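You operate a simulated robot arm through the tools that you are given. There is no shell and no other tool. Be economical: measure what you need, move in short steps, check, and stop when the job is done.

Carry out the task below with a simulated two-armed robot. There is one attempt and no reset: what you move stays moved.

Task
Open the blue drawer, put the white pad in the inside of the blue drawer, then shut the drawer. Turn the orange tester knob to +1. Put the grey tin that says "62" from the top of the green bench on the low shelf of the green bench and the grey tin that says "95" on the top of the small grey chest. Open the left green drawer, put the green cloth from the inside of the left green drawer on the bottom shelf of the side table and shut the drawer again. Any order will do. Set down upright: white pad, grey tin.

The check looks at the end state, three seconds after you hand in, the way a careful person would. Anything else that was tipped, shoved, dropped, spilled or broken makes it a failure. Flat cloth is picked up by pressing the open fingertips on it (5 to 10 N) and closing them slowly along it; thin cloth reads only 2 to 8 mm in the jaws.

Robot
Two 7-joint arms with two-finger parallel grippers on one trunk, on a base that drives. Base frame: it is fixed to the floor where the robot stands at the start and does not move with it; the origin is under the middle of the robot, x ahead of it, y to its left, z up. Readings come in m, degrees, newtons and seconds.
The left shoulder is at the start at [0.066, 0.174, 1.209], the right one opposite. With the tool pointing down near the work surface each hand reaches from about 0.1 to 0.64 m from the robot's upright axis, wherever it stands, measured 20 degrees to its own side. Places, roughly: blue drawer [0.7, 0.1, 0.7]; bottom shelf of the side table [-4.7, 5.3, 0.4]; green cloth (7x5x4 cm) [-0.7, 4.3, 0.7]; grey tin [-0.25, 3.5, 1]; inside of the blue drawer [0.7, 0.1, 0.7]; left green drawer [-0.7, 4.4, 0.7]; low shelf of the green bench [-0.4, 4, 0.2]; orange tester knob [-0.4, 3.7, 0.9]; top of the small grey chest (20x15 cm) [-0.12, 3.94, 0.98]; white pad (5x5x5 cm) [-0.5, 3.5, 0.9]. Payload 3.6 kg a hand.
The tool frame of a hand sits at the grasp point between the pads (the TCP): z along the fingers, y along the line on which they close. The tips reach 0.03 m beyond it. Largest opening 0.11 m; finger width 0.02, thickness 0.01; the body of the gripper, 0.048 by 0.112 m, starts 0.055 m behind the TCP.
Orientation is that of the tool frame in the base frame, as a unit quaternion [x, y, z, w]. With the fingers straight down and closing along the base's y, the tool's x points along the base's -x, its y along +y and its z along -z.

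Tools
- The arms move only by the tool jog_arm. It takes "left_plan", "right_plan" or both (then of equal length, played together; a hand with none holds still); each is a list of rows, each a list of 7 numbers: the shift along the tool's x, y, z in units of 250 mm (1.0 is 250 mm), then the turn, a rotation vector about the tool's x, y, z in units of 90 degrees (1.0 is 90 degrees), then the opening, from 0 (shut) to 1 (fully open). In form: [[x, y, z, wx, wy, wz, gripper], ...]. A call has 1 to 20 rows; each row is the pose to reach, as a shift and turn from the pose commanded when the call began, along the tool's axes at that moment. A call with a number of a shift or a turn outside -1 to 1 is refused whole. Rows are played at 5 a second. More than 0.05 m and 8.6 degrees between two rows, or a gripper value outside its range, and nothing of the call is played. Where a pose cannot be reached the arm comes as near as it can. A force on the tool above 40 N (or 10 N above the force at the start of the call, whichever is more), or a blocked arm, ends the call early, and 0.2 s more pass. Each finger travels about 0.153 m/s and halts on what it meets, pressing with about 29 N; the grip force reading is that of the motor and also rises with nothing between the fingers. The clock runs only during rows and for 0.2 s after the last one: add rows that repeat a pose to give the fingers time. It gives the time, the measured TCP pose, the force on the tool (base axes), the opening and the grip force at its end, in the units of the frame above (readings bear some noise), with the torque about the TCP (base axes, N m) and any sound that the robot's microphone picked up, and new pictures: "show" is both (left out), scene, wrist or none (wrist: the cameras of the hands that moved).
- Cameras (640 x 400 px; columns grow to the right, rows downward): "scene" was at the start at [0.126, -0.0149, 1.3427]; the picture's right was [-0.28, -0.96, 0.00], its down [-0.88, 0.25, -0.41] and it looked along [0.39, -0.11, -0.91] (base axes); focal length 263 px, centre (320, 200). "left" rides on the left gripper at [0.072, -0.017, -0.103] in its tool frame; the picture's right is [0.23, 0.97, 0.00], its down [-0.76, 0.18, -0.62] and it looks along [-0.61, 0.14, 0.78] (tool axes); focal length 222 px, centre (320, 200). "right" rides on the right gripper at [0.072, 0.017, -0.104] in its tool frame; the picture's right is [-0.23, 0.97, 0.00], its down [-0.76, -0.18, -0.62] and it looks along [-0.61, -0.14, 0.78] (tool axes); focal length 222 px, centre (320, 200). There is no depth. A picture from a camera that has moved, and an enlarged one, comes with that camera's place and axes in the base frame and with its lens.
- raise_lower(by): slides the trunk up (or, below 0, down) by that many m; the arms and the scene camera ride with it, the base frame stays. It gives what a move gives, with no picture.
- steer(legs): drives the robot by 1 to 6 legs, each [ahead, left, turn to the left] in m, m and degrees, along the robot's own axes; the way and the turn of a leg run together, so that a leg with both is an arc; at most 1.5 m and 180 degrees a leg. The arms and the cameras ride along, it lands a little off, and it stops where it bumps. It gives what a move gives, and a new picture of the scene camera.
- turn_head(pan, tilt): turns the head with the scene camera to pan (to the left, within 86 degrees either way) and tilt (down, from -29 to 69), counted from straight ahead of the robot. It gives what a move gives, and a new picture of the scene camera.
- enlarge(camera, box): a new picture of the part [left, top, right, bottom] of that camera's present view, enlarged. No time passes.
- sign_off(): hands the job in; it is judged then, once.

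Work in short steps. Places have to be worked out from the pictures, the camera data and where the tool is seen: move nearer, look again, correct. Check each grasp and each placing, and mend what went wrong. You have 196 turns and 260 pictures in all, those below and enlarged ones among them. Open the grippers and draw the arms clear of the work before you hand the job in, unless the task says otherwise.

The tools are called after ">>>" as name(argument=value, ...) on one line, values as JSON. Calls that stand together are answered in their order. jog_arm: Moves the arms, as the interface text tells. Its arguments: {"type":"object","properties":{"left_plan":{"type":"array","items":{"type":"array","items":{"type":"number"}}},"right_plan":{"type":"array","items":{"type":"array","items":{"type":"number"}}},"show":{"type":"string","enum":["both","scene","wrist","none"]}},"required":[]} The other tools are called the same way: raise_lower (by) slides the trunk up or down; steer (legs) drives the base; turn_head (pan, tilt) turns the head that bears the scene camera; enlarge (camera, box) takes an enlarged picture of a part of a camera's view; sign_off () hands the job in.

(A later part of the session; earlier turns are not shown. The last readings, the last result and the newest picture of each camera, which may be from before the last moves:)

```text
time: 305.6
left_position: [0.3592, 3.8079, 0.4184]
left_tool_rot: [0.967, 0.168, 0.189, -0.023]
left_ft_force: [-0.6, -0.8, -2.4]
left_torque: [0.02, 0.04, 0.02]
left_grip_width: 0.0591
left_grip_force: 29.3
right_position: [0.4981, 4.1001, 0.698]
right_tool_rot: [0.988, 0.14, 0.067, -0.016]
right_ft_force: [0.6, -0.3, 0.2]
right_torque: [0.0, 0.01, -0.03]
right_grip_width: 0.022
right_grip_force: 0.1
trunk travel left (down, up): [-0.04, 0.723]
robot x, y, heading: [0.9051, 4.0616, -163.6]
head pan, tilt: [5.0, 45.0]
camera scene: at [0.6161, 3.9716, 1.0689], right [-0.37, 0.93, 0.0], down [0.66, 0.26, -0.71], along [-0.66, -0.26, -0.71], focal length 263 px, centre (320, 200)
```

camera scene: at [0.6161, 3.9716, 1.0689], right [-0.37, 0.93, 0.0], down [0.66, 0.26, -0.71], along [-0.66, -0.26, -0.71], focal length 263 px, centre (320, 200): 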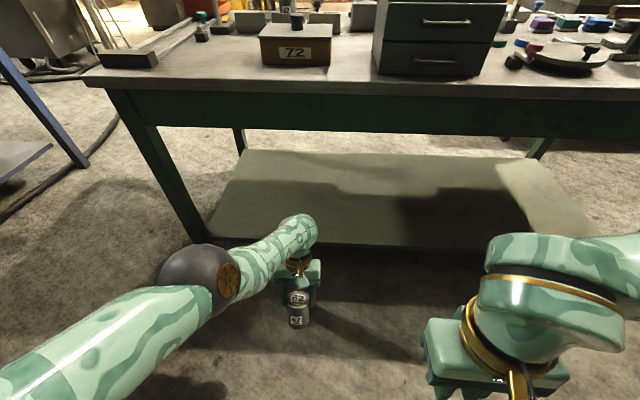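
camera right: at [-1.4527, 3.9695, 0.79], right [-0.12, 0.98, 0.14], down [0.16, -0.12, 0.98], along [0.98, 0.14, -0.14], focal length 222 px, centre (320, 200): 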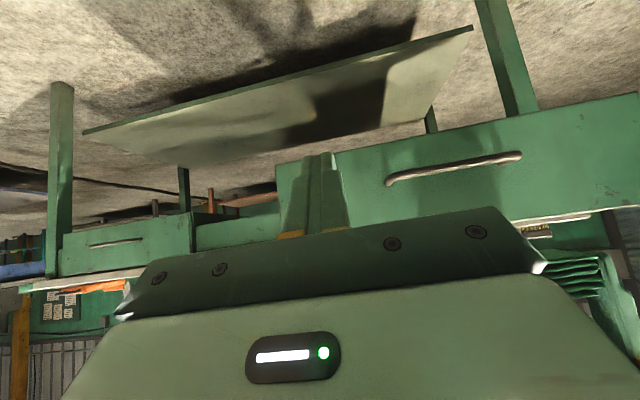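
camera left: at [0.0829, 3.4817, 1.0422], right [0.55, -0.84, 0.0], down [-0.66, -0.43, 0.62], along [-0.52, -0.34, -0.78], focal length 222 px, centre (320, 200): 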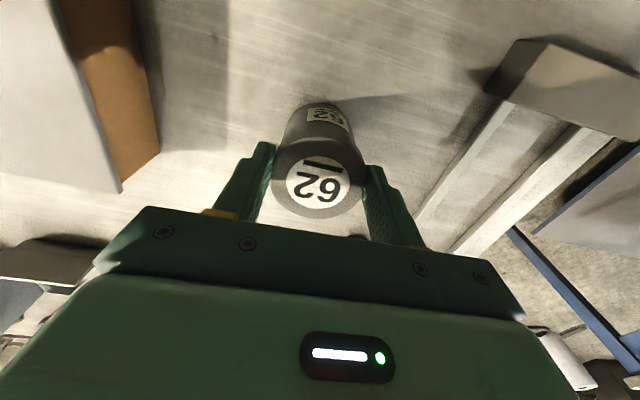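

The hand hangs at z .42, tilted back 22°. Shelf edge is at u≈.74, z≈.2, underside of bench ≈.69. I straighten the tin upright and lower to TCP ≈.33.

>>> jog_arm(left_plan=[[0, 0, 0.03, 0, -0.05, 0, 0.4], [0, 0, 0.06, 0, -0.1, 0, 0.4], [0, 0, 0.1, 0, -0.15, 0, 0.4], [0, 0, 0.14, 0.006, -0.2, 0, 0.4], [0, 0, 0.18, 0.012, -0.243, 0, 0.4], [0, 0, 0.18, 0.012, -0.243, 0, 0.4]], show="both")

```text
time: 307.0
left_position: [0.3367, 3.815, 0.3462]
left_tool_rot: [0.985, 0.17, 0.001, 0.0]
left_ft_force: [-0.5, -0.2, -2.9]
left_torque: [0.02, -0.04, -0.02]
left_grip_width: 0.0591
left_grip_force: 28.8
left hand out of reach, approached as far as the arm can: row 1, 2, 3, 4, 5, 6
right_position: [0.4962, 4.0982, 0.6991]
right_tool_rot: [0.988, 0.141, 0.067, -0.015]
right_ft_force: [-0.6, -0.7, 0.0]
right_torque: [-0.01, -0.02, 0.03]
right_grip_width: 0.0218
right_grip_force: 0.1
trunk travel left (down, up): [-0.04, 0.723]
robot x, y, heading: [0.9085, 4.0628, -163.5]
head pan, tilt: [5.0, 45.0]
camera scene: at [0.6161, 3.9717, 1.069], right [-0.36, 0.93, 0.0], down [0.66, 0.26, -0.71], along [-0.66, -0.26, -0.71], focal length 263 px, centre (320, 200)
camera left: at [0.3982, 3.856, 0.4494], right [0.54, -0.84, 0.0], down [-0.66, -0.42, 0.62], along [-0.52, -0.34, -0.78], focal length 222 px, centre (320, 200)
```

scene: 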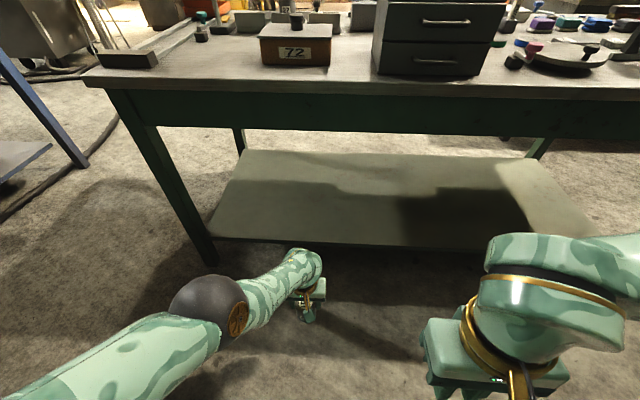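
left: 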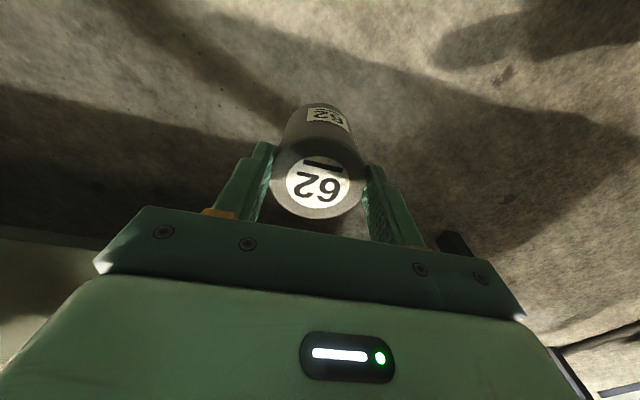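

Tin is upright with its bottom at ≈.29. I drive forward 0.3 m, check, then go the rest.

>>> steer(legs=[[0.3, 0, 0]])

>>> jog_arm(left_plan=[[0, 0, 0, 0, 0, 0, 0.4]], show="wrist")

```text
time: 309.1
left_position: [0.0511, 3.733, 0.3457]
left_tool_rot: [0.985, 0.17, 0.001, 0.0]
left_ft_force: [0.2, 0.3, -2.6]
left_torque: [0.03, -0.01, -0.02]
left_grip_width: 0.0589
left_grip_force: 29.4
right_position: [0.2112, 4.0139, 0.6978]
right_tool_rot: [0.988, 0.141, 0.067, -0.014]
right_ft_force: [-0.7, -0.6, -0.7]
right_torque: [-0.03, 0.0, 0.0]
right_grip_width: 0.022
right_grip_force: 0.0
trunk travel left (down, up): [-0.04, 0.723]
robot x, y, heading: [0.6215, 3.9771, -163.5]
head pan, tilt: [5.0, 45.0]
camera scene: at [0.3303, 3.8873, 1.0688], right [-0.37, 0.93, 0.0], down [0.66, 0.26, -0.71], along [-0.66, -0.26, -0.71], focal length 263 px, centre (320, 200)
```

scene: 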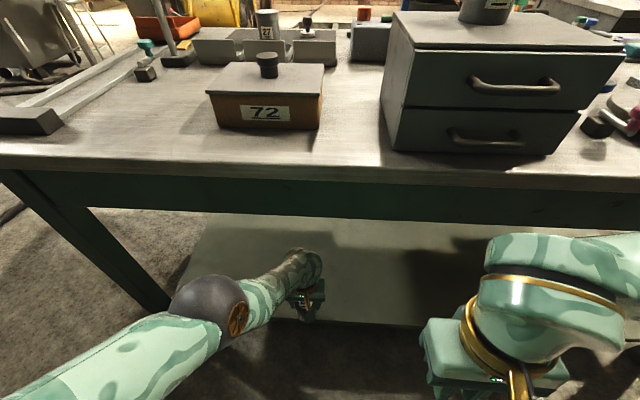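

```text
time: 309.5
left_position: [0.0496, 3.7308, 0.3453]
left_tool_rot: [0.985, 0.171, 0.002, 0.001]
left_ft_force: [0.3, 0.1, -2.5]
left_torque: [0.0, -0.03, 0.02]
left_grip_width: 0.0589
left_grip_force: 29.5
right_position: [0.2113, 4.0144, 0.698]
right_tool_rot: [0.988, 0.141, 0.067, -0.016]
right_ft_force: [-0.2, 0.4, 0.4]
right_torque: [0.0, 0.0, 0.01]
right_grip_width: 0.0221
right_grip_force: 0.1
trunk travel left (down, up): [-0.04, 0.723]
robot x, y, heading: [0.6223, 3.9812, -163.6]
head pan, tilt: [5.0, 45.0]
camera left: at [0.113, 3.7714, 0.4493], right [0.54, -0.84, 0.0], down [-0.66, -0.42, 0.62], along [-0.52, -0.34, -0.78], focal length 222 px, centre (320, 200)
```

left: 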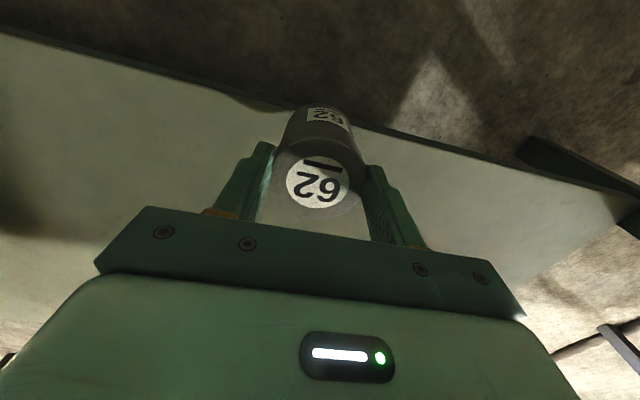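

Shelf edge is right below; I go 13 cm further in.

>>> steer(legs=[[0.12, 0, 0]])

>>> jog_arm(left_plan=[[0, 0, 0.05, 0, 0, 0, 0.4], [0, 0, 0.1, 0, 0, 0, 0.4]], show="wrist")

```text
time: 310.7
left_position: [-0.0683, 3.6959, 0.3449]
left_tool_rot: [0.985, 0.17, 0.001, 0.001]
left_ft_force: [-1.0, 0.3, -3.6]
left_torque: [0.02, -0.02, -0.04]
left_grip_width: 0.0594
left_grip_force: 29.0
right_position: [0.0936, 3.9799, 0.6977]
right_tool_rot: [0.988, 0.141, 0.067, -0.016]
right_ft_force: [0.0, 0.0, -0.4]
right_torque: [0.02, 0.0, 0.01]
right_grip_width: 0.0217
right_grip_force: 0.1
trunk travel left (down, up): [-0.04, 0.723]
robot x, y, heading: [0.5038, 3.9433, -163.6]
head pan, tilt: [5.0, 45.0]
camera scene: at [0.212, 3.8525, 1.0687], right [-0.36, 0.93, 0.0], down [0.66, 0.26, -0.71], along [-0.66, -0.26, -0.71], focal length 263 px, centre (320, 200)
```

scene: 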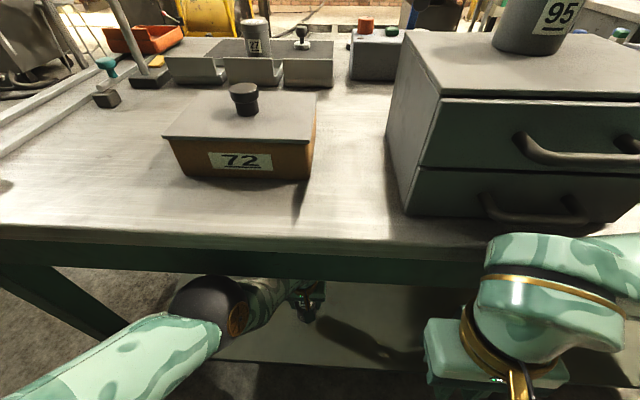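

```text
time: 311.3
left_position: [-0.0558, 3.6927, 0.329]
left_tool_rot: [0.985, 0.17, 0.0, 0.0]
left_ft_force: [-1.0, 0.0, -2.3]
left_torque: [0.01, -0.04, 0.01]
left_grip_width: 0.0591
left_grip_force: 28.6
left hand out of reach, approached as far as the arm can: row 1, 2
right_position: [0.0935, 3.9793, 0.6997]
right_tool_rot: [0.988, 0.141, 0.067, -0.016]
right_ft_force: [-0.2, 0.3, -0.3]
right_torque: [0.03, -0.02, -0.03]
right_grip_width: 0.0221
right_grip_force: 0.1
trunk travel left (down, up): [-0.04, 0.723]
robot x, y, heading: [0.5029, 3.9456, -163.7]
head pan, tilt: [5.0, 45.0]
camera left: at [0.0056, 3.7321, 0.4332], right [0.54, -0.84, 0.0], down [-0.66, -0.42, 0.62], along [-0.52, -0.34, -0.78], focal length 222 px, centre (320, 200)
```

left: 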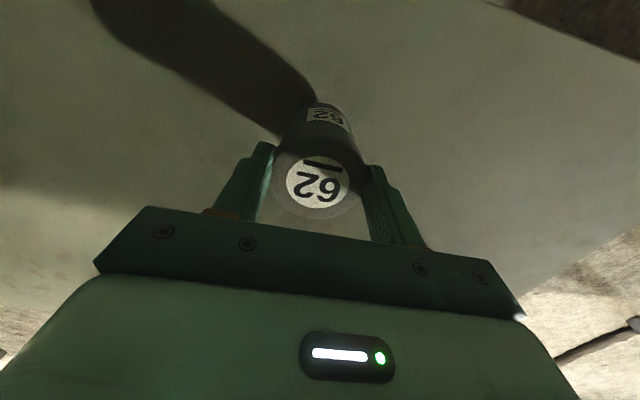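

The arm is at its downward limit at this distance, so I use the last bit of trunk travel.

>>> raise_lower(by=-0.03)

>>> jog_arm(left_plan=[[0, 0, 0.0, 0, 0, 0, 0.4]], show="both")

```text
time: 312.1
left_position: [-0.0462, 3.6975, 0.2914]
left_tool_rot: [0.985, 0.169, 0.012, -0.003]
left_ft_force: [-3.9, 0.0, 9.6]
left_torque: [-0.1, 0.46, -0.07]
left_grip_width: 0.059
left_grip_force: 29.2
right_position: [0.0957, 3.9792, 0.6688]
right_tool_rot: [0.987, 0.14, 0.076, -0.018]
right_ft_force: [-0.3, 0.5, -0.3]
right_torque: [-0.02, 0.02, 0.0]
right_grip_width: 0.0218
right_grip_force: 0.0
trunk travel left (down, up): [-0.01, 0.753]
robot x, y, heading: [0.5047, 3.9465, -163.4]
head pan, tilt: [5.0, 45.0]
```

```text
time: 312.5
left_position: [-0.0459, 3.6971, 0.2929]
left_tool_rot: [0.986, 0.169, 0.013, -0.002]
left_ft_force: [-4.1, 3.2, 10.6]
left_torque: [0.11, 0.46, -0.07]
left_grip_width: 0.059
left_grip_force: 28.6
right_position: [0.0976, 3.9795, 0.6689]
right_tool_rot: [0.987, 0.139, 0.076, -0.017]
right_ft_force: [0.4, 0.0, -0.1]
right_torque: [0.02, -0.02, 0.01]
right_grip_width: 0.022
right_grip_force: 0.1
trunk travel left (down, up): [-0.01, 0.753]
robot x, y, heading: [0.5042, 3.9449, -163.9]
head pan, tilt: [5.0, 45.0]
camera scene: at [0.2062, 3.8487, 1.041], right [-0.36, 0.93, 0.0], down [0.65, 0.26, -0.71], along [-0.67, -0.26, -0.7], focal length 263 px, centre (320, 200)
camera left: at [0.0141, 3.7361, 0.3983], right [0.54, -0.84, 0.01], down [-0.67, -0.43, 0.6], along [-0.51, -0.33, -0.8], focal length 222 px, centre (320, 200)
```

scene: 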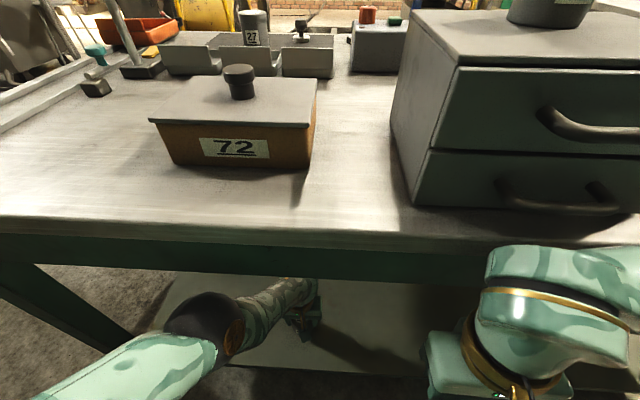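
left: 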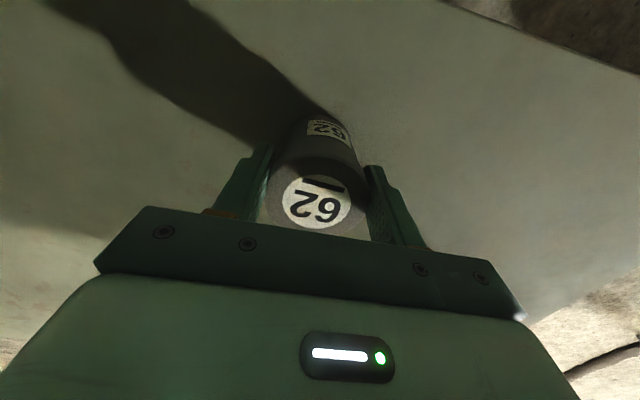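

Force shows the tin is resting on the shelf (shelf ≈.235). I open slowly.

>>> jog_arm(left_plan=[[0, 0, 0, 0, -0.012, 0, 0.5], [0, 0, 0, 0, -0.012, 0, 0.55], [0, 0, 0, 0, -0.012, 0, 0.62], [0, 0, 0, 0, -0.012, 0, 0.75], [0, 0, 0, 0, -0.012, 0, 0.85]], show="wrist")

```text
time: 313.7
left_position: [-0.0478, 3.6968, 0.2905]
left_tool_rot: [0.986, 0.169, 0.004, 0.001]
left_ft_force: [-0.6, 0.2, 0.0]
left_torque: [0.05, 0.03, -0.01]
left_grip_width: 0.0931
left_grip_force: 0.0
right_position: [0.0963, 3.979, 0.6676]
right_tool_rot: [0.987, 0.141, 0.075, -0.018]
right_ft_force: [-0.6, 0.7, 0.3]
right_torque: [0.0, -0.02, 0.02]
right_grip_width: 0.0219
right_grip_force: 0.0
trunk travel left (down, up): [-0.01, 0.753]
robot x, y, heading: [0.5038, 3.9413, -163.7]
head pan, tilt: [5.0, 45.0]
camera left: at [0.0145, 3.7364, 0.3951], right [0.54, -0.84, 0.0], down [-0.66, -0.42, 0.62], along [-0.52, -0.34, -0.79], focal length 222 px, centre (320, 200)
```

left: 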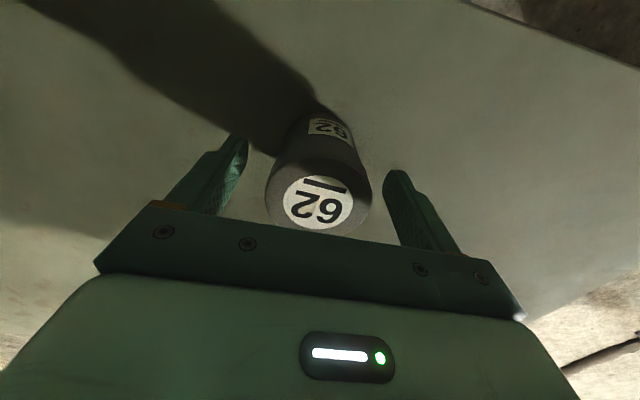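

Tin 62 stands on the shelf. The fingers only flank it, so I drive straight back without lifting.

>>> steer(legs=[[-0.15, 0, 0], [-0.25, 0, 0]])

>>> enlarge(camera="scene", box=[180, 100, 480, 290])

```text
time: 316.5
left_position: [0.3377, 3.8071, 0.2825]
left_tool_rot: [0.985, 0.172, 0.01, 0.001]
left_ft_force: [-0.1, 0.0, -0.2]
left_torque: [0.01, 0.0, 0.01]
left_grip_width: 0.0937
left_grip_force: 0.1
right_position: [0.4756, 4.0896, 0.6613]
right_tool_rot: [0.986, 0.144, 0.085, -0.019]
right_ft_force: [-0.1, -0.7, 0.9]
right_torque: [0.03, 0.03, -0.02]
right_grip_width: 0.022
right_grip_force: 0.1
trunk travel left (down, up): [-0.01, 0.753]
robot x, y, heading: [0.8871, 4.0578, -163.1]
head pan, tilt: [5.0, 45.0]
camera scene: at [0.5802, 3.9603, 1.0365], right [-0.37, 0.93, 0.0], down [0.66, 0.26, -0.71], along [-0.66, -0.26, -0.71], focal length 263 px, centre (320, 200)
```

scene: 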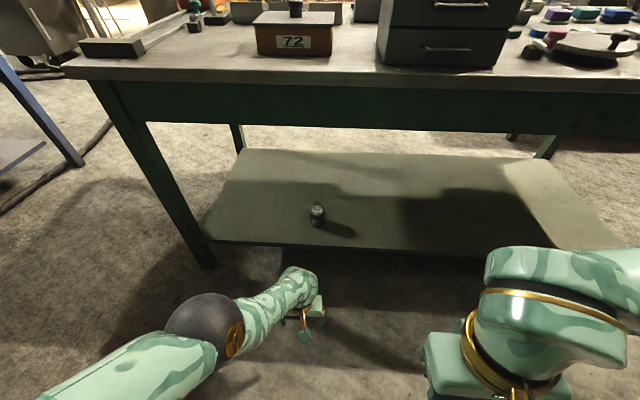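

```text
2.11 times, centred on (330, 195) of scene
camera zoom: at [0.5802, 3.9603, 1.0365], right [-0.37, 0.93, 0.0], down [0.66, 0.26, -0.71], along [-0.66, -0.26, -0.71], focal length 553 px, centre (299, 210)
```

zoom: 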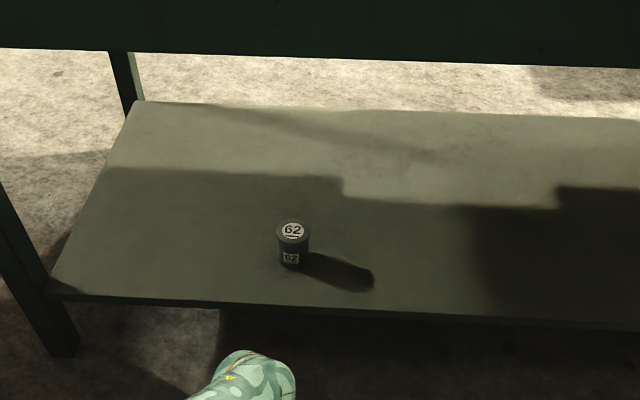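

Tin 62 stands upright on the low shelf. Now I go to the front for the pad: raise the trunk and travel through the gap between the bench and the blue table.

>>> raise_lower(by=0.4)

>>> raise_lower(by=0.15)

>>> turn_head(pan=30, tilt=40)

>>> steer(legs=[[0.05, 0.7, 0]])

```text
time: 320.3
left_position: [0.2694, 3.7854, 0.93]
left_tool_rot: [0.961, 0.17, -0.214, 0.028]
left_ft_force: [-0.6, -0.4, 0.8]
left_torque: [-0.04, -0.04, 0.0]
left_grip_width: 0.0937
left_grip_force: 0.0
right_position: [0.4755, 4.091, 1.0618]
right_tool_rot: [0.986, 0.143, 0.086, -0.017]
right_ft_force: [-0.2, 0.4, 0.5]
right_torque: [0.02, 0.01, -0.01]
right_grip_width: 0.0219
right_grip_force: 0.0
trunk travel left (down, up): [-0.41, 0.353]
robot x, y, heading: [0.8889, 4.0573, -163.1]
head pan, tilt: [5.0, 45.0]
```

```text
time: 322.1
left_position: [0.2692, 3.7859, 1.1136]
left_tool_rot: [0.956, 0.169, -0.239, 0.03]
left_ft_force: [-0.1, -0.7, -0.2]
left_torque: [-0.01, -0.02, 0.03]
left_grip_width: 0.0935
left_grip_force: 0.1
right_position: [0.475, 4.0892, 1.2115]
right_tool_rot: [0.986, 0.143, 0.086, -0.019]
right_ft_force: [0.0, 1.1, 0.1]
right_torque: [0.02, -0.02, -0.03]
right_grip_width: 0.0221
right_grip_force: 0.1
trunk travel left (down, up): [-0.56, 0.203]
robot x, y, heading: [0.8894, 4.0579, -163.1]
head pan, tilt: [5.0, 45.0]
```

```text
time: 322.9
left_position: [0.27, 3.7869, 1.1138]
left_tool_rot: [0.956, 0.169, -0.239, 0.03]
left_ft_force: [0.2, -0.9, -0.7]
left_torque: [-0.02, 0.04, -0.01]
left_grip_width: 0.0936
left_grip_force: 0.0
right_position: [0.4756, 4.0922, 1.2117]
right_tool_rot: [0.986, 0.144, 0.084, -0.018]
right_ft_force: [-0.1, -0.3, 0.6]
right_torque: [0.04, 0.0, 0.0]
right_grip_width: 0.0219
right_grip_force: 0.1
trunk travel left (down, up): [-0.56, 0.203]
robot x, y, heading: [0.8903, 4.0599, -163.3]
head pan, tilt: [30.0, 40.0]
camera scene: at [0.8141, 3.9938, 1.613], right [-0.73, 0.69, 0.0], down [0.44, 0.47, -0.77], along [-0.53, -0.56, -0.64], focal length 263 px, centre (320, 200)
```

scene: 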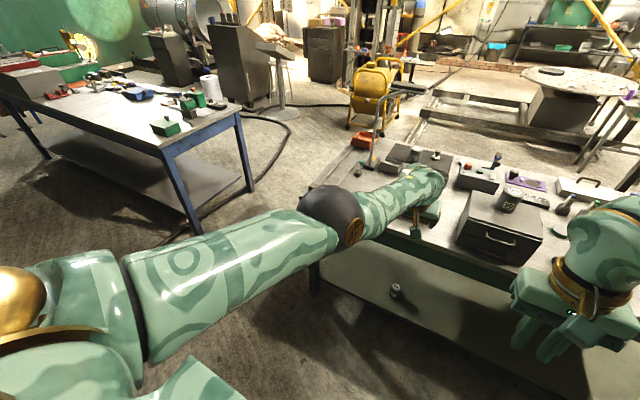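

```text
time: 326.8
left_position: [0.423, 3.1063, 1.1139]
left_tool_rot: [0.956, 0.17, -0.238, 0.03]
left_ft_force: [-0.5, -0.2, -0.1]
left_torque: [0.0, -0.04, 0.02]
left_grip_width: 0.0935
left_grip_force: 0.0
right_position: [0.6287, 3.4121, 1.2122]
right_tool_rot: [0.986, 0.145, 0.085, -0.019]
right_ft_force: [-0.3, -0.3, -0.9]
right_torque: [-0.01, 0.02, 0.02]
right_grip_width: 0.022
right_grip_force: 0.1
trunk travel left (down, up): [-0.56, 0.203]
robot x, y, heading: [1.0446, 3.3845, -163.1]
head pan, tilt: [30.0, 40.0]
camera scene: at [0.9671, 3.3158, 1.613], right [-0.73, 0.68, 0.0], down [0.44, 0.47, -0.77], along [-0.52, -0.56, -0.64], focal length 263 px, centre (320, 200)
```

scene: 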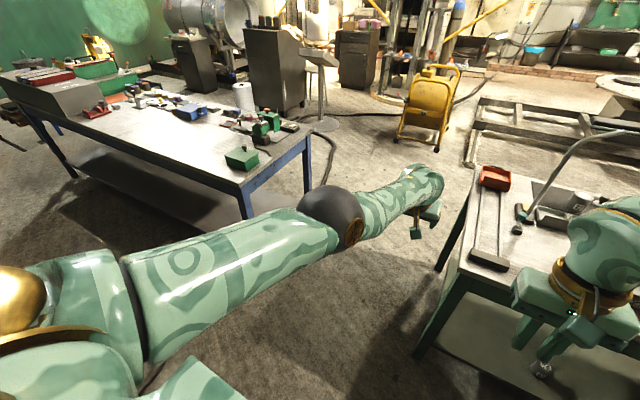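

The passage is ~0.94 m wide; its centre line is 0.4 m to my left. I line up and drive through.

>>> steer(legs=[[0, 0.4, 0], [1.3, 0, 0], [1.25, 0, 0]])

```text
time: 341.2
left_position: [-1.8994, 2.021, 1.1132]
left_tool_rot: [0.956, 0.165, -0.239, 0.03]
left_ft_force: [-0.1, 0.0, -0.1]
left_torque: [0.04, -0.01, 0.03]
left_grip_width: 0.0936
left_grip_force: 0.0
right_position: [-1.6905, 2.3237, 1.2114]
right_tool_rot: [0.986, 0.14, 0.084, -0.018]
right_ft_force: [-0.4, 0.1, 0.3]
right_torque: [-0.04, 0.01, -0.02]
right_grip_width: 0.0218
right_grip_force: 0.2
trunk travel left (down, up): [-0.56, 0.203]
robot x, y, heading: [-1.2808, 2.2887, -163.5]
head pan, tilt: [30.0, 40.0]
camera scene: at [-1.3529, 2.2245, 1.613], right [-0.72, 0.69, 0.0], down [0.44, 0.47, -0.77], along [-0.53, -0.55, -0.64], focal length 263 px, centre (320, 200)
```

scene: 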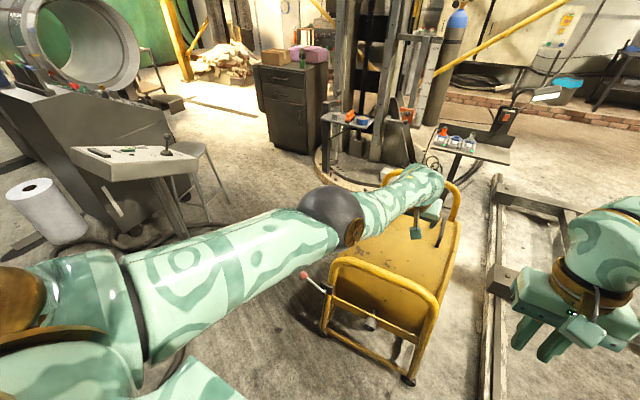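

Through the gap; the yellow fan is ahead, so I slide right (north) along the bench front and then turn to face the bench.

>>> steer(legs=[[0.0, -0.9, 0], [0, 0, -90], [0, 0, -89]])

>>> turn_head(pan=5, tilt=40)

```text
time: 353.5
left_position: [-0.9182, 3.4486, 1.1129]
left_tool_rot: [-0.186, 0.953, 0.033, 0.238]
left_ft_force: [-0.1, 0.3, -0.2]
left_torque: [0.03, 0.06, 0.03]
left_grip_width: 0.0935
left_grip_force: 0.1
right_position: [-1.1116, 3.1375, 1.2113]
right_tool_rot: [-0.163, 0.983, -0.02, -0.084]
right_ft_force: [0.5, 0.7, 0.7]
right_torque: [0.03, -0.02, -0.03]
right_grip_width: 0.0221
right_grip_force: 0.1
trunk travel left (down, up): [-0.56, 0.203]
robot x, y, heading: [-1.5231, 3.1535, 18.5]
head pan, tilt: [30.0, 40.0]
camera scene: at [-1.4544, 3.2246, 1.613], right [0.75, -0.66, 0.0], down [-0.42, -0.48, -0.77], along [0.5, 0.58, -0.64], focal length 263 px, centre (320, 200)
```

scene: 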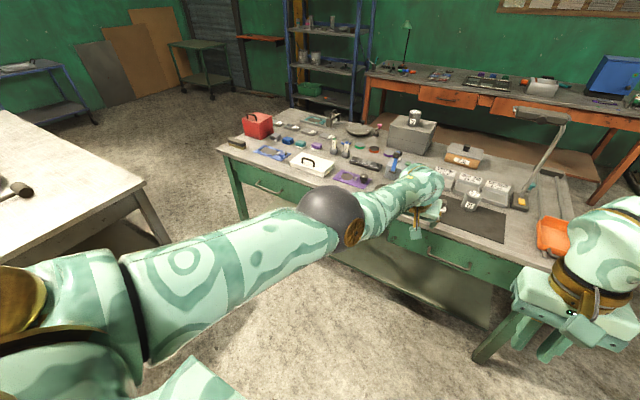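

```text
time: 354.4
left_position: [-0.9178, 3.4498, 1.1128]
left_tool_rot: [-0.187, 0.953, 0.034, 0.238]
left_ft_force: [-0.2, 0.0, -0.1]
left_torque: [-0.03, 0.03, 0.04]
left_grip_width: 0.0935
left_grip_force: 0.1
right_position: [-1.1116, 3.1373, 1.2119]
right_tool_rot: [-0.162, 0.983, -0.02, -0.084]
right_ft_force: [-0.4, 0.2, 0.7]
right_torque: [0.0, 0.04, 0.02]
right_grip_width: 0.022
right_grip_force: 0.1
trunk travel left (down, up): [-0.56, 0.203]
robot x, y, heading: [-1.5282, 3.1543, 18.8]
head pan, tilt: [5.0, 40.0]
camera scene: at [-1.4327, 3.1952, 1.613], right [0.41, -0.91, 0.0], down [-0.59, -0.26, -0.77], along [0.7, 0.31, -0.64], focal length 263 px, centre (320, 200)
```

scene: 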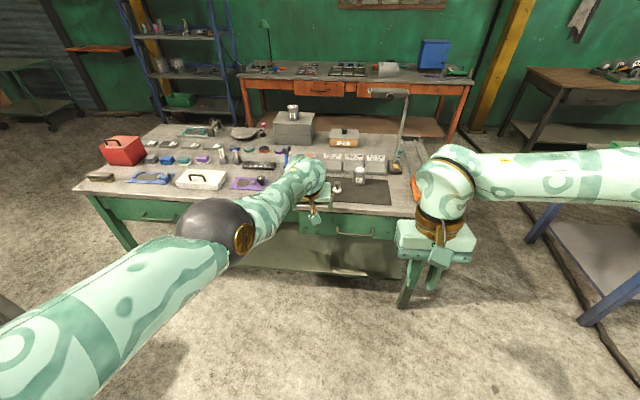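

I return the left hand to tool-down, lower the trunk slightly, and move up to the bench to fine-correct the knob first.

>>> jog_arm(left_plan=[[0.06, 0, 0, 0, 0.06, 0, 0.5], [0.12, 0, 0, 0, 0.12, 0, 0.5], [0.18, 0, 0, 0, 0.18, 0, 0.5], [0.24, 0, 0, 0, 0.24, 0, 0.5], [0.3, 0, 0, 0, 0.31, 0, 0.5], [0.3, 0, 0, 0, 0.31, 0, 0.5]], show="none")

>>> steer(legs=[[0.5, 0, -1]])

>>> raise_lower(by=-0.05)

```text
time: 355.8
left_position: [-1.004, 3.435, 1.0858]
left_tool_rot: [-0.19, 0.982, -0.011, 0.002]
left_ft_force: [-0.2, 0.0, -0.5]
left_torque: [0.0, 0.0, -0.06]
left_grip_width: 0.0552
left_grip_force: 0.1
left hand out of reach, approached as far as the arm can: row 1, 2, 3, 4, 5, 6
right_position: [-1.112, 3.1361, 1.2119]
right_tool_rot: [-0.163, 0.983, -0.02, -0.084]
right_ft_force: [-0.6, 0.2, 0.2]
right_torque: [0.01, -0.02, -0.05]
right_grip_width: 0.0221
right_grip_force: 0.1
trunk travel left (down, up): [-0.56, 0.203]
robot x, y, heading: [-1.5252, 3.1532, 18.8]
head pan, tilt: [5.0, 40.0]
```

```text
time: 358.8
left_position: [-0.5149, 3.5847, 1.0852]
left_tool_rot: [-0.181, 0.983, -0.011, 0.001]
left_ft_force: [0.4, 0.5, -0.4]
left_torque: [-0.01, -0.01, -0.03]
left_grip_width: 0.0552
left_grip_force: 0.1
right_position: [-0.6294, 3.2895, 1.2113]
right_tool_rot: [-0.153, 0.984, -0.019, -0.085]
right_ft_force: [0.3, 0.7, -0.8]
right_torque: [0.01, -0.02, 0.02]
right_grip_width: 0.0219
right_grip_force: 0.0
trunk travel left (down, up): [-0.56, 0.203]
robot x, y, heading: [-1.0428, 3.313, 17.5]
head pan, tilt: [5.0, 40.0]
camera scene: at [-0.9496, 3.3535, 1.613], right [0.39, -0.92, 0.0], down [-0.59, -0.25, -0.77], along [0.71, 0.3, -0.64], focal length 263 px, centre (320, 200)
```

scene: 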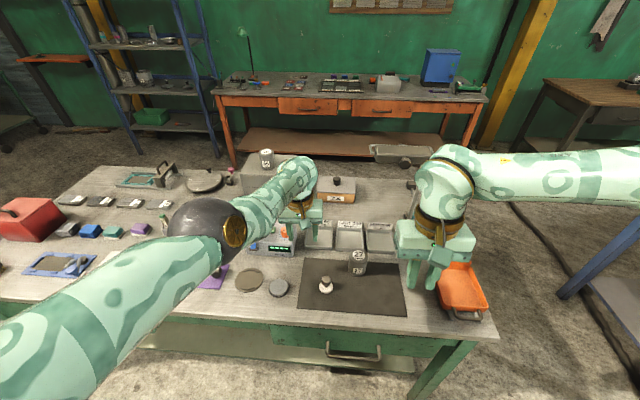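

```text
time: 359.7
left_position: [-0.5146, 3.5861, 1.0345]
left_tool_rot: [-0.181, 0.983, -0.011, -0.001]
left_ft_force: [0.8, -0.3, -0.2]
left_torque: [-0.04, -0.02, -0.01]
left_grip_width: 0.0551
left_grip_force: 0.1
right_position: [-0.6306, 3.288, 1.163]
right_tool_rot: [-0.153, 0.984, -0.02, -0.084]
right_ft_force: [0.6, -0.1, 0.7]
right_torque: [0.03, -0.01, 0.01]
right_grip_width: 0.022
right_grip_force: 0.1
trunk travel left (down, up): [-0.51, 0.253]
robot x, y, heading: [-1.0435, 3.3138, 18.0]
head pan, tilt: [5.0, 40.0]
```

I drive the last 14 cm and place the left hand above the knob with the same finger orientation as when I released it.

>>> steer(legs=[[0.14, 0, 0]])

>>> jog_arm(left_plan=[[0.005, 0.05, -0.02, 0, 0, -0.077, 0.5], [0.01, 0.1, -0.04, 0, 0, -0.153, 0.5], [0.016, 0.15, -0.04, 0, 0, -0.23, 0.5], [0.021, 0.2, -0.04, 0, 0, -0.307, 0.5], [0.027, 0.25, -0.04, 0, 0, -0.383, 0.5], [0.032, 0.3, -0.04, 0, 0, -0.46, 0.5], [0.032, 0.3, -0.04, 0, 0, -0.46, 0.5]], show="wrist")

```text
time: 361.0
left_position: [-0.3814, 3.6281, 1.0345]
left_tool_rot: [-0.181, 0.983, -0.011, -0.001]
left_ft_force: [-1.4, 0.0, 0.2]
left_torque: [0.0, 0.03, 0.02]
left_grip_width: 0.0551
left_grip_force: 0.0
right_position: [-0.4959, 3.3328, 1.161]
right_tool_rot: [-0.153, 0.984, -0.019, -0.084]
right_ft_force: [0.5, 0.0, 0.3]
right_torque: [-0.03, 0.0, -0.04]
right_grip_width: 0.022
right_grip_force: 0.1
trunk travel left (down, up): [-0.51, 0.253]
robot x, y, heading: [-0.9079, 3.3582, 17.6]
head pan, tilt: [5.0, 40.0]
camera scene: at [-0.811, 3.3981, 1.5627], right [0.39, -0.92, 0.0], down [-0.59, -0.25, -0.77], along [0.71, 0.3, -0.64], focal length 263 px, centre (320, 200)
```

scene: 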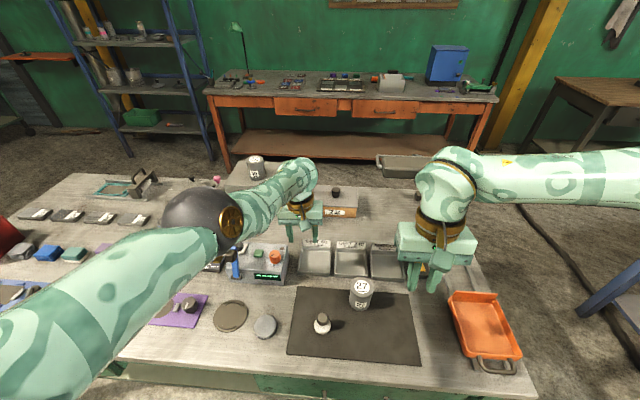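

```text
time: 362.6
left_position: [-0.39, 3.699, 1.0365]
left_tool_rot: [-0.518, 0.856, -0.01, -0.005]
left_ft_force: [0.6, 1.3, -0.3]
left_torque: [-0.01, 0.01, 0.01]
left_grip_width: 0.0548
left_grip_force: 0.0
left hand out of reach, approached as far as the arm can: row 1, 2, 3, 4, 5, 6, 7
right_position: [-0.497, 3.3323, 1.1621]
right_tool_rot: [-0.153, 0.984, -0.02, -0.084]
right_ft_force: [-0.2, 0.3, -0.1]
right_torque: [-0.04, -0.01, -0.01]
right_grip_width: 0.0219
right_grip_force: 0.1
trunk travel left (down, up): [-0.51, 0.253]
robot x, y, heading: [-0.9096, 3.3542, 17.8]
head pan, tilt: [5.0, 40.0]
camera left: at [-0.4091, 3.6298, 1.1413], right [-0.97, 0.25, -0.01], down [0.2, 0.77, 0.61], along [0.16, 0.59, -0.8], focal length 222 px, centre (320, 200)
```

left: 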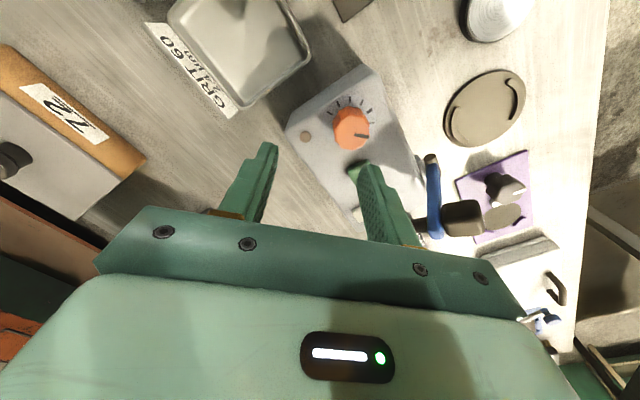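

>>> enlarge(camera="left", box=[310, 85, 390, 165])

```text
5.00 times, centred on (350, 125) of left
camera zoom: at [-0.4091, 3.6298, 1.1413], right [-0.97, 0.25, -0.01], down [0.2, 0.77, 0.61], along [0.16, 0.59, -0.8], focal length 1111 px, centre (170, 575)
```

zoom: 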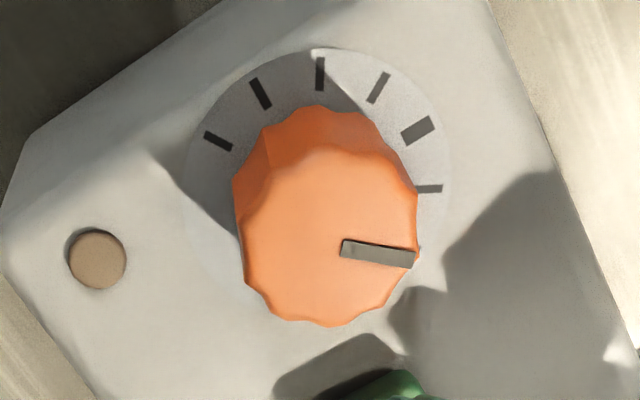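

Pointer is ~11° past the +1 tick by this closer measure. I descend on the knob at the matching orientation, grip, and turn back 11°.

>>> jog_arm(left_plan=[[0.055, 0.089, 0.0, 0, 0, 0, 0.5], [0.055, 0.089, 0.08, 0, 0, 0, 0.5], [0.055, 0.089, 0.16, 0, 0, 0, 0.5], [0.055, 0.089, 0.22, 0, 0, 0, 0.5]], show="wrist")

```text
time: 363.6
left_position: [-0.411, 3.699, 0.979]
left_tool_rot: [-0.517, 0.856, -0.01, -0.006]
left_ft_force: [0.3, 0.4, 0.0]
left_torque: [-0.04, -0.02, 0.0]
left_grip_width: 0.055
left_grip_force: 0.0
left hand out of reach, approached as far as the arm can: row 1, 2, 3, 4
right_position: [-0.4963, 3.3333, 1.1628]
right_tool_rot: [-0.153, 0.985, -0.019, -0.084]
right_ft_force: [0.0, 0.1, 1.0]
right_torque: [-0.02, 0.01, 0.02]
right_grip_width: 0.0221
right_grip_force: 0.1
trunk travel left (down, up): [-0.51, 0.253]
robot x, y, heading: [-0.9128, 3.36, 17.8]
head pan, tilt: [5.0, 40.0]
camera left: at [-0.4293, 3.6288, 1.0849], right [-0.97, 0.25, -0.01], down [0.2, 0.77, 0.61], along [0.16, 0.58, -0.8], focal length 222 px, centre (320, 200)
```

left: 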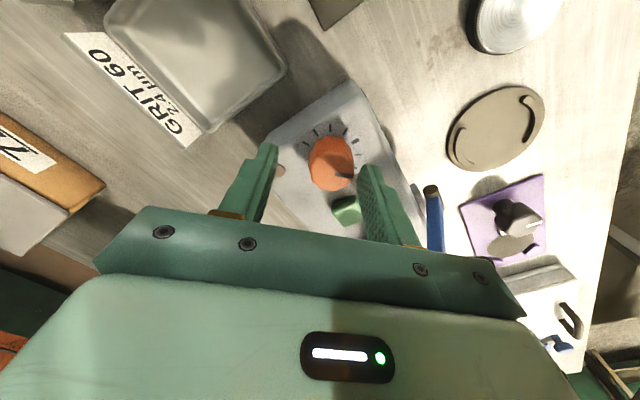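

>>> jog_arm(left_plan=[[0.01, 0.026, 0.0, 0, 0, 0, 0.5], [0.01, 0.026, 0.03, 0, 0, 0, 0.45], [0.01, 0.026, 0.03, 0, 0, 0, 0.32], [0.01, 0.026, 0.03, 0, 0, 0, 0.2], [0.01, 0.026, 0.03, 0, 0, 0, 0.2]], show="none")

>>> enlarge(camera="left", box=[270, 100, 380, 210])

```text
time: 364.8
left_position: [-0.4179, 3.7039, 0.9683]
left_tool_rot: [-0.517, 0.856, -0.009, -0.005]
left_ft_force: [-17.1, 12.4, 1.9]
left_torque: [1.34, 0.45, 0.05]
left_grip_width: 0.0308
left_grip_force: 45.3
left hand out of reach, approached as far as the arm can: row 1
right_position: [-0.4993, 3.3346, 1.1627]
right_tool_rot: [-0.153, 0.984, -0.02, -0.083]
right_ft_force: [0.4, 0.0, -0.1]
right_torque: [0.02, 0.01, -0.02]
right_grip_width: 0.0221
right_grip_force: 0.0
trunk travel left (down, up): [-0.51, 0.253]
robot x, y, heading: [-0.9115, 3.3602, 17.9]
head pan, tilt: [5.0, 40.0]
```

```text
3.64 times, centred on (325, 155) of left
camera zoom: at [-0.4374, 3.6328, 1.0744], right [-0.97, 0.25, 0.0], down [0.2, 0.77, 0.61], along [0.16, 0.59, -0.79], focal length 808 px, centre (302, 364)
```

zoom: 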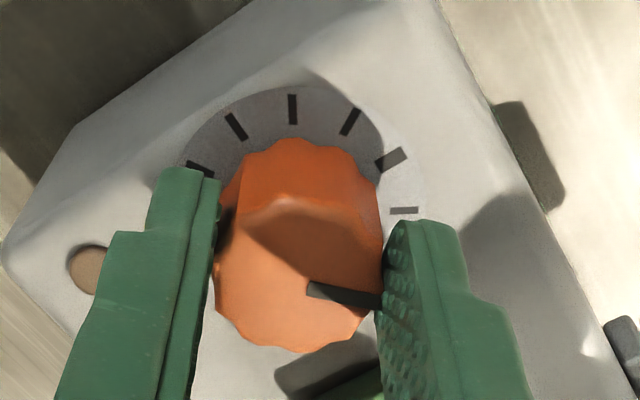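

Gripping nudged it slightly; measured pointer is now ~152° vs. the tick at ~169°. I turn back 17° and re-measure while still holding.

>>> jog_arm(left_plan=[[0, 0, 0, 0, 0, -0.065, 0.2], [0, 0, 0, 0, 0, -0.13, 0.2], [0, 0, 0, 0, 0, -0.19, 0.2], [0, 0, 0, 0, 0, -0.19, 0.2]], show="none")

>>> enlarge(camera="left", box=[270, 100, 380, 210])

```text
time: 365.8
left_position: [-0.4183, 3.7028, 0.9685]
left_tool_rot: [-0.637, 0.77, -0.009, -0.006]
left_ft_force: [-20.1, 19.3, 0.1]
left_torque: [0.75, 0.65, 0.08]
left_grip_width: 0.0307
left_grip_force: 45.4
left hand out of reach, approached as far as the arm can: row 2, 3, 4
right_position: [-0.4981, 3.3346, 1.1631]
right_tool_rot: [-0.153, 0.984, -0.021, -0.084]
right_ft_force: [-0.4, 0.3, 0.3]
right_torque: [-0.01, -0.01, -0.01]
right_grip_width: 0.0222
right_grip_force: 0.0
trunk travel left (down, up): [-0.51, 0.253]
robot x, y, heading: [-0.9122, 3.3556, 17.6]
head pan, tilt: [5.0, 40.0]
```

```text
3.64 times, centred on (325, 155) of left
camera zoom: at [-0.4144, 3.6303, 1.0746], right [-1.0, -0.04, 0.0], down [-0.03, 0.8, 0.61], along [-0.03, 0.61, -0.8], focal length 808 px, centre (302, 364)
```

zoom: 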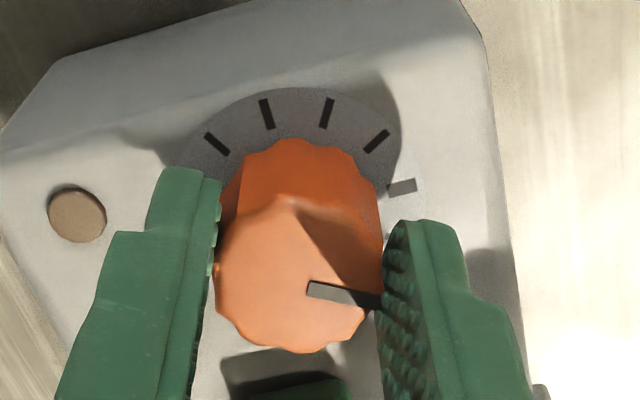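

Pointer now measures 169° against the +1 tick at ~170°. I release, rise, and verify.

>>> jog_arm(left_plan=[[0, 0, 0, 0, 0, 0, 0.32], [0, 0, 0, 0, 0, 0, 0.5], [0, 0, -0.1, 0, 0, 0, 0.5], [0, 0, -0.24, 0, 0, 0, 0.5], [0, 0, -0.38, 0, 0, 0, 0.5]], show="none")

>>> enlarge(camera="left", box=[280, 70, 370, 160])

```text
time: 367.0
left_position: [-0.3851, 3.7082, 1.0586]
left_tool_rot: [-0.638, 0.77, -0.009, -0.007]
left_ft_force: [-0.9, -0.6, -0.1]
left_torque: [0.02, -0.01, -0.02]
left_grip_width: 0.055
left_grip_force: 0.0
left hand out of reach, approached as far as the arm can: row 3, 4, 5
right_position: [-0.4962, 3.3318, 1.162]
right_tool_rot: [-0.153, 0.984, -0.019, -0.085]
right_ft_force: [-0.3, -0.2, 0.5]
right_torque: [-0.02, 0.01, -0.02]
right_grip_width: 0.0222
right_grip_force: 0.1
trunk travel left (down, up): [-0.51, 0.253]
robot x, y, heading: [-0.91, 3.3553, 17.4]
head pan, tilt: [5.0, 40.0]
```

```text
4.44 times, centred on (325, 115) of left
camera zoom: at [-0.3832, 3.6362, 1.1636], right [-1.0, -0.04, 0.0], down [-0.03, 0.8, 0.61], along [-0.03, 0.6, -0.8], focal length 987 px, centre (298, 578)
```

zoom: 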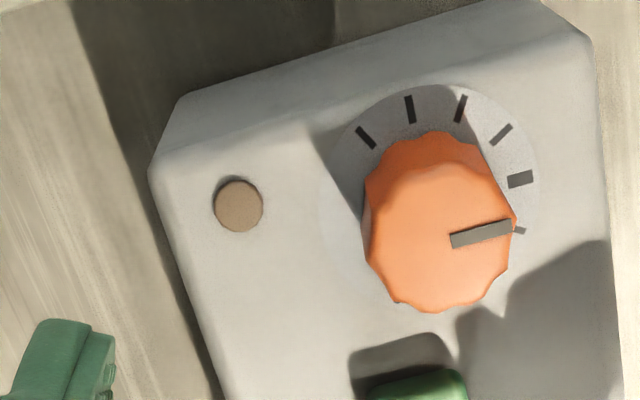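

On lifting, the arm's inner-reach drift dragged the knob back to about zero. I'll redo it, this time lifting with the trunk. First back the base up 3.5 cm and align over the knob.

>>> steer(legs=[[-0.035, 0, 0]])

>>> jog_arm(left_plan=[[0, 0, 0, 0, 0, 0.038, 0.5], [0, 0, 0, 0, 0, 0.038, 0.5]], show="wrist")

```text
time: 367.9
left_position: [-0.4167, 3.6978, 1.0578]
left_tool_rot: [-0.638, 0.77, -0.009, -0.008]
left_ft_force: [-0.9, 0.4, -0.6]
left_torque: [-0.04, 0.01, -0.01]
left_grip_width: 0.0548
left_grip_force: 0.0
right_position: [-0.5283, 3.322, 1.1619]
right_tool_rot: [-0.153, 0.984, -0.02, -0.086]
right_ft_force: [-0.3, 0.3, 0.8]
right_torque: [0.03, 0.0, 0.01]
right_grip_width: 0.022
right_grip_force: 0.0
trunk travel left (down, up): [-0.51, 0.253]
robot x, y, heading: [-0.9441, 3.3475, 18.0]
head pan, tilt: [5.0, 40.0]
camera scene: at [-0.8423, 3.3881, 1.5626], right [0.39, -0.92, 0.0], down [-0.59, -0.25, -0.77], along [0.71, 0.3, -0.64], focal length 263 px, centre (320, 200)
```

scene: 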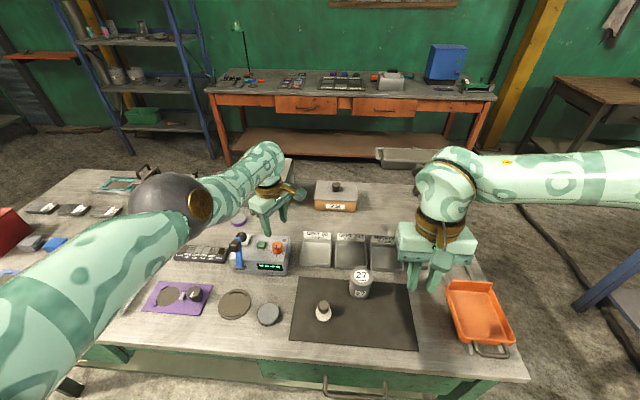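

```text
time: 368.5
left_position: [-0.4191, 3.6973, 1.0579]
left_tool_rot: [-0.615, 0.789, -0.009, -0.007]
left_ft_force: [-0.6, -1.3, 0.6]
left_torque: [-0.01, 0.01, 0.01]
left_grip_width: 0.055
left_grip_force: 0.0
right_position: [-0.5297, 3.3216, 1.1618]
right_tool_rot: [-0.153, 0.984, -0.019, -0.084]
right_ft_force: [-0.1, 0.1, 0.5]
right_torque: [0.04, -0.03, 0.0]
right_grip_width: 0.0221
right_grip_force: 0.1
trunk travel left (down, up): [-0.51, 0.253]
robot x, y, heading: [-0.9423, 3.3438, 18.0]
head pan, tilt: [5.0, 40.0]
camera left: at [-0.4206, 3.6257, 1.1637], right [-1.0, 0.02, 0.0], down [0.01, 0.8, 0.61], along [0.01, 0.61, -0.8], focal length 222 px, centre (320, 200)
```

left: 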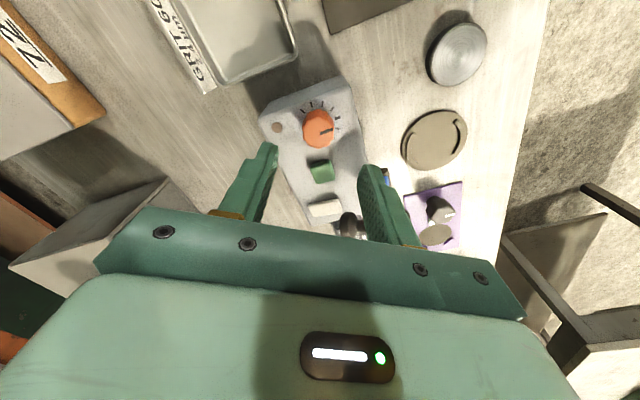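

Perfectly above the knob, and the head camera sees it too. I zoom to measure the present pointer.

>>> enlarge(camera="scene", box=[266, 234, 290, 258])

```text
16.00 times, centred on (278, 246) of scene
camera zoom: at [-0.8449, 3.3872, 1.5628], right [0.39, -0.92, 0.0], down [-0.59, -0.25, -0.77], along [0.71, 0.3, -0.64], focal length 4201 px, centre (992, -536)
```

zoom: 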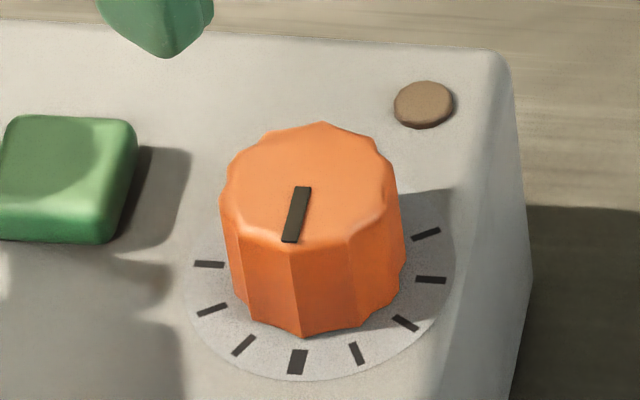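

Pointer is at zero (198.7° vs 199.6°). I lower straight down with the trunk, then grip.

>>> raise_lower(by=-0.085)

>>> jog_arm(left_plan=[[0, 0, 0, 0, 0, -0.031, 0.5], [0, 0, 0, 0, 0, -0.031, 0.5]], show="wrist")

```text
time: 369.7
left_position: [-0.4155, 3.6988, 0.9562]
left_tool_rot: [-0.615, 0.789, -0.004, -0.021]
left_ft_force: [-0.6, -1.4, 7.5]
left_torque: [-0.02, -0.26, 0.02]
left_grip_width: 0.0547
left_grip_force: 0.1
right_position: [-0.5285, 3.3223, 1.0774]
right_tool_rot: [-0.152, 0.985, -0.019, -0.084]
right_ft_force: [0.1, 0.0, -0.3]
right_torque: [0.01, 0.03, 0.03]
right_grip_width: 0.022
right_grip_force: 0.1
trunk travel left (down, up): [-0.425, 0.338]
robot x, y, heading: [-0.9414, 3.3443, 17.8]
head pan, tilt: [5.0, 40.0]
```

```text
time: 370.3
left_position: [-0.417, 3.6969, 0.9556]
left_tool_rot: [-0.634, 0.773, -0.003, -0.021]
left_ft_force: [-0.3, -2.6, 9.9]
left_torque: [-0.09, -0.34, -0.15]
left_grip_width: 0.0549
left_grip_force: 0.3
right_position: [-0.53, 3.3204, 1.0771]
right_tool_rot: [-0.152, 0.985, -0.019, -0.084]
right_ft_force: [-0.6, -0.7, 1.0]
right_torque: [-0.01, 0.0, 0.02]
right_grip_width: 0.0218
right_grip_force: 0.0
trunk travel left (down, up): [-0.425, 0.338]
robot x, y, heading: [-0.943, 3.3435, 17.6]
head pan, tilt: [5.0, 40.0]
camera left: at [-0.4114, 3.6256, 1.0622], right [-1.0, -0.03, 0.03], down [-0.01, 0.8, 0.6], along [-0.04, 0.6, -0.8], focal length 222 px, centre (320, 200)
```

left: 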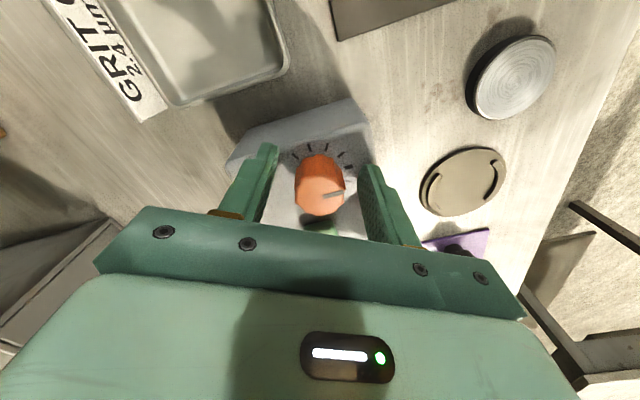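

Slightly too low (touching the tester top, 10 N). I come up 1 cm, then close.

>>> raise_lower(by=0.01)

>>> jog_arm(left_plan=[[0, 0, 0, 0, 0, 0, 0.4], [0, 0, 0, 0, 0, 0, 0.3], [0, 0, 0, 0, 0, 0, 0.2], [0, 0, 0, 0, 0, 0, 0.2]], show="none")

>>> enlarge(camera="left", box=[270, 100, 380, 210])

```text
time: 370.9
left_position: [-0.4157, 3.6988, 0.9655]
left_tool_rot: [-0.634, 0.773, -0.003, -0.021]
left_ft_force: [0.0, 0.9, 1.5]
left_torque: [-0.01, 0.07, 0.0]
left_grip_width: 0.055
left_grip_force: 0.1
right_position: [-0.5288, 3.3223, 1.0872]
right_tool_rot: [-0.153, 0.985, -0.019, -0.084]
right_ft_force: [0.0, 0.8, 0.1]
right_torque: [0.0, -0.02, 0.0]
right_grip_width: 0.0221
right_grip_force: 0.1
trunk travel left (down, up): [-0.435, 0.328]
robot x, y, heading: [-0.9425, 3.3441, 17.9]
head pan, tilt: [5.0, 40.0]
```

```text
time: 371.9
left_position: [-0.4174, 3.6991, 0.9644]
left_tool_rot: [-0.634, 0.773, -0.002, -0.021]
left_ft_force: [-4.3, 0.5, -0.4]
left_torque: [0.56, -0.04, 0.04]
left_grip_width: 0.0312
left_grip_force: 45.2
right_position: [-0.5293, 3.3215, 1.0865]
right_tool_rot: [-0.153, 0.984, -0.02, -0.085]
right_ft_force: [0.0, 0.0, -0.8]
right_torque: [0.0, 0.02, -0.03]
right_grip_width: 0.0221
right_grip_force: 0.1
trunk travel left (down, up): [-0.435, 0.328]
robot x, y, heading: [-0.9407, 3.3489, 18.0]
head pan, tilt: [5.0, 40.0]
```

```text
3.64 times, centred on (325, 155) of left
camera zoom: at [-0.4122, 3.6275, 1.0711], right [-1.0, -0.03, 0.03], down [-0.01, 0.8, 0.6], along [-0.04, 0.6, -0.8], focal length 808 px, centre (302, 364)
```

zoom: 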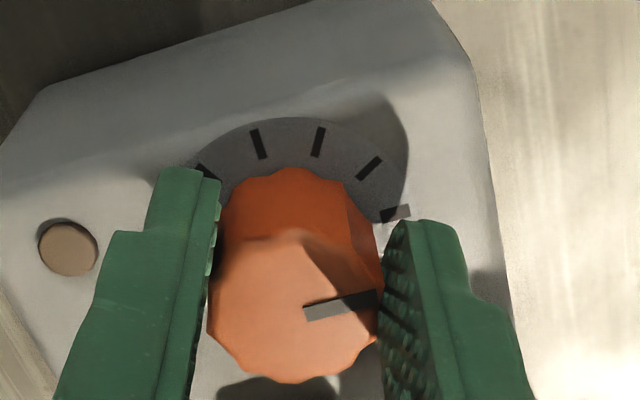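

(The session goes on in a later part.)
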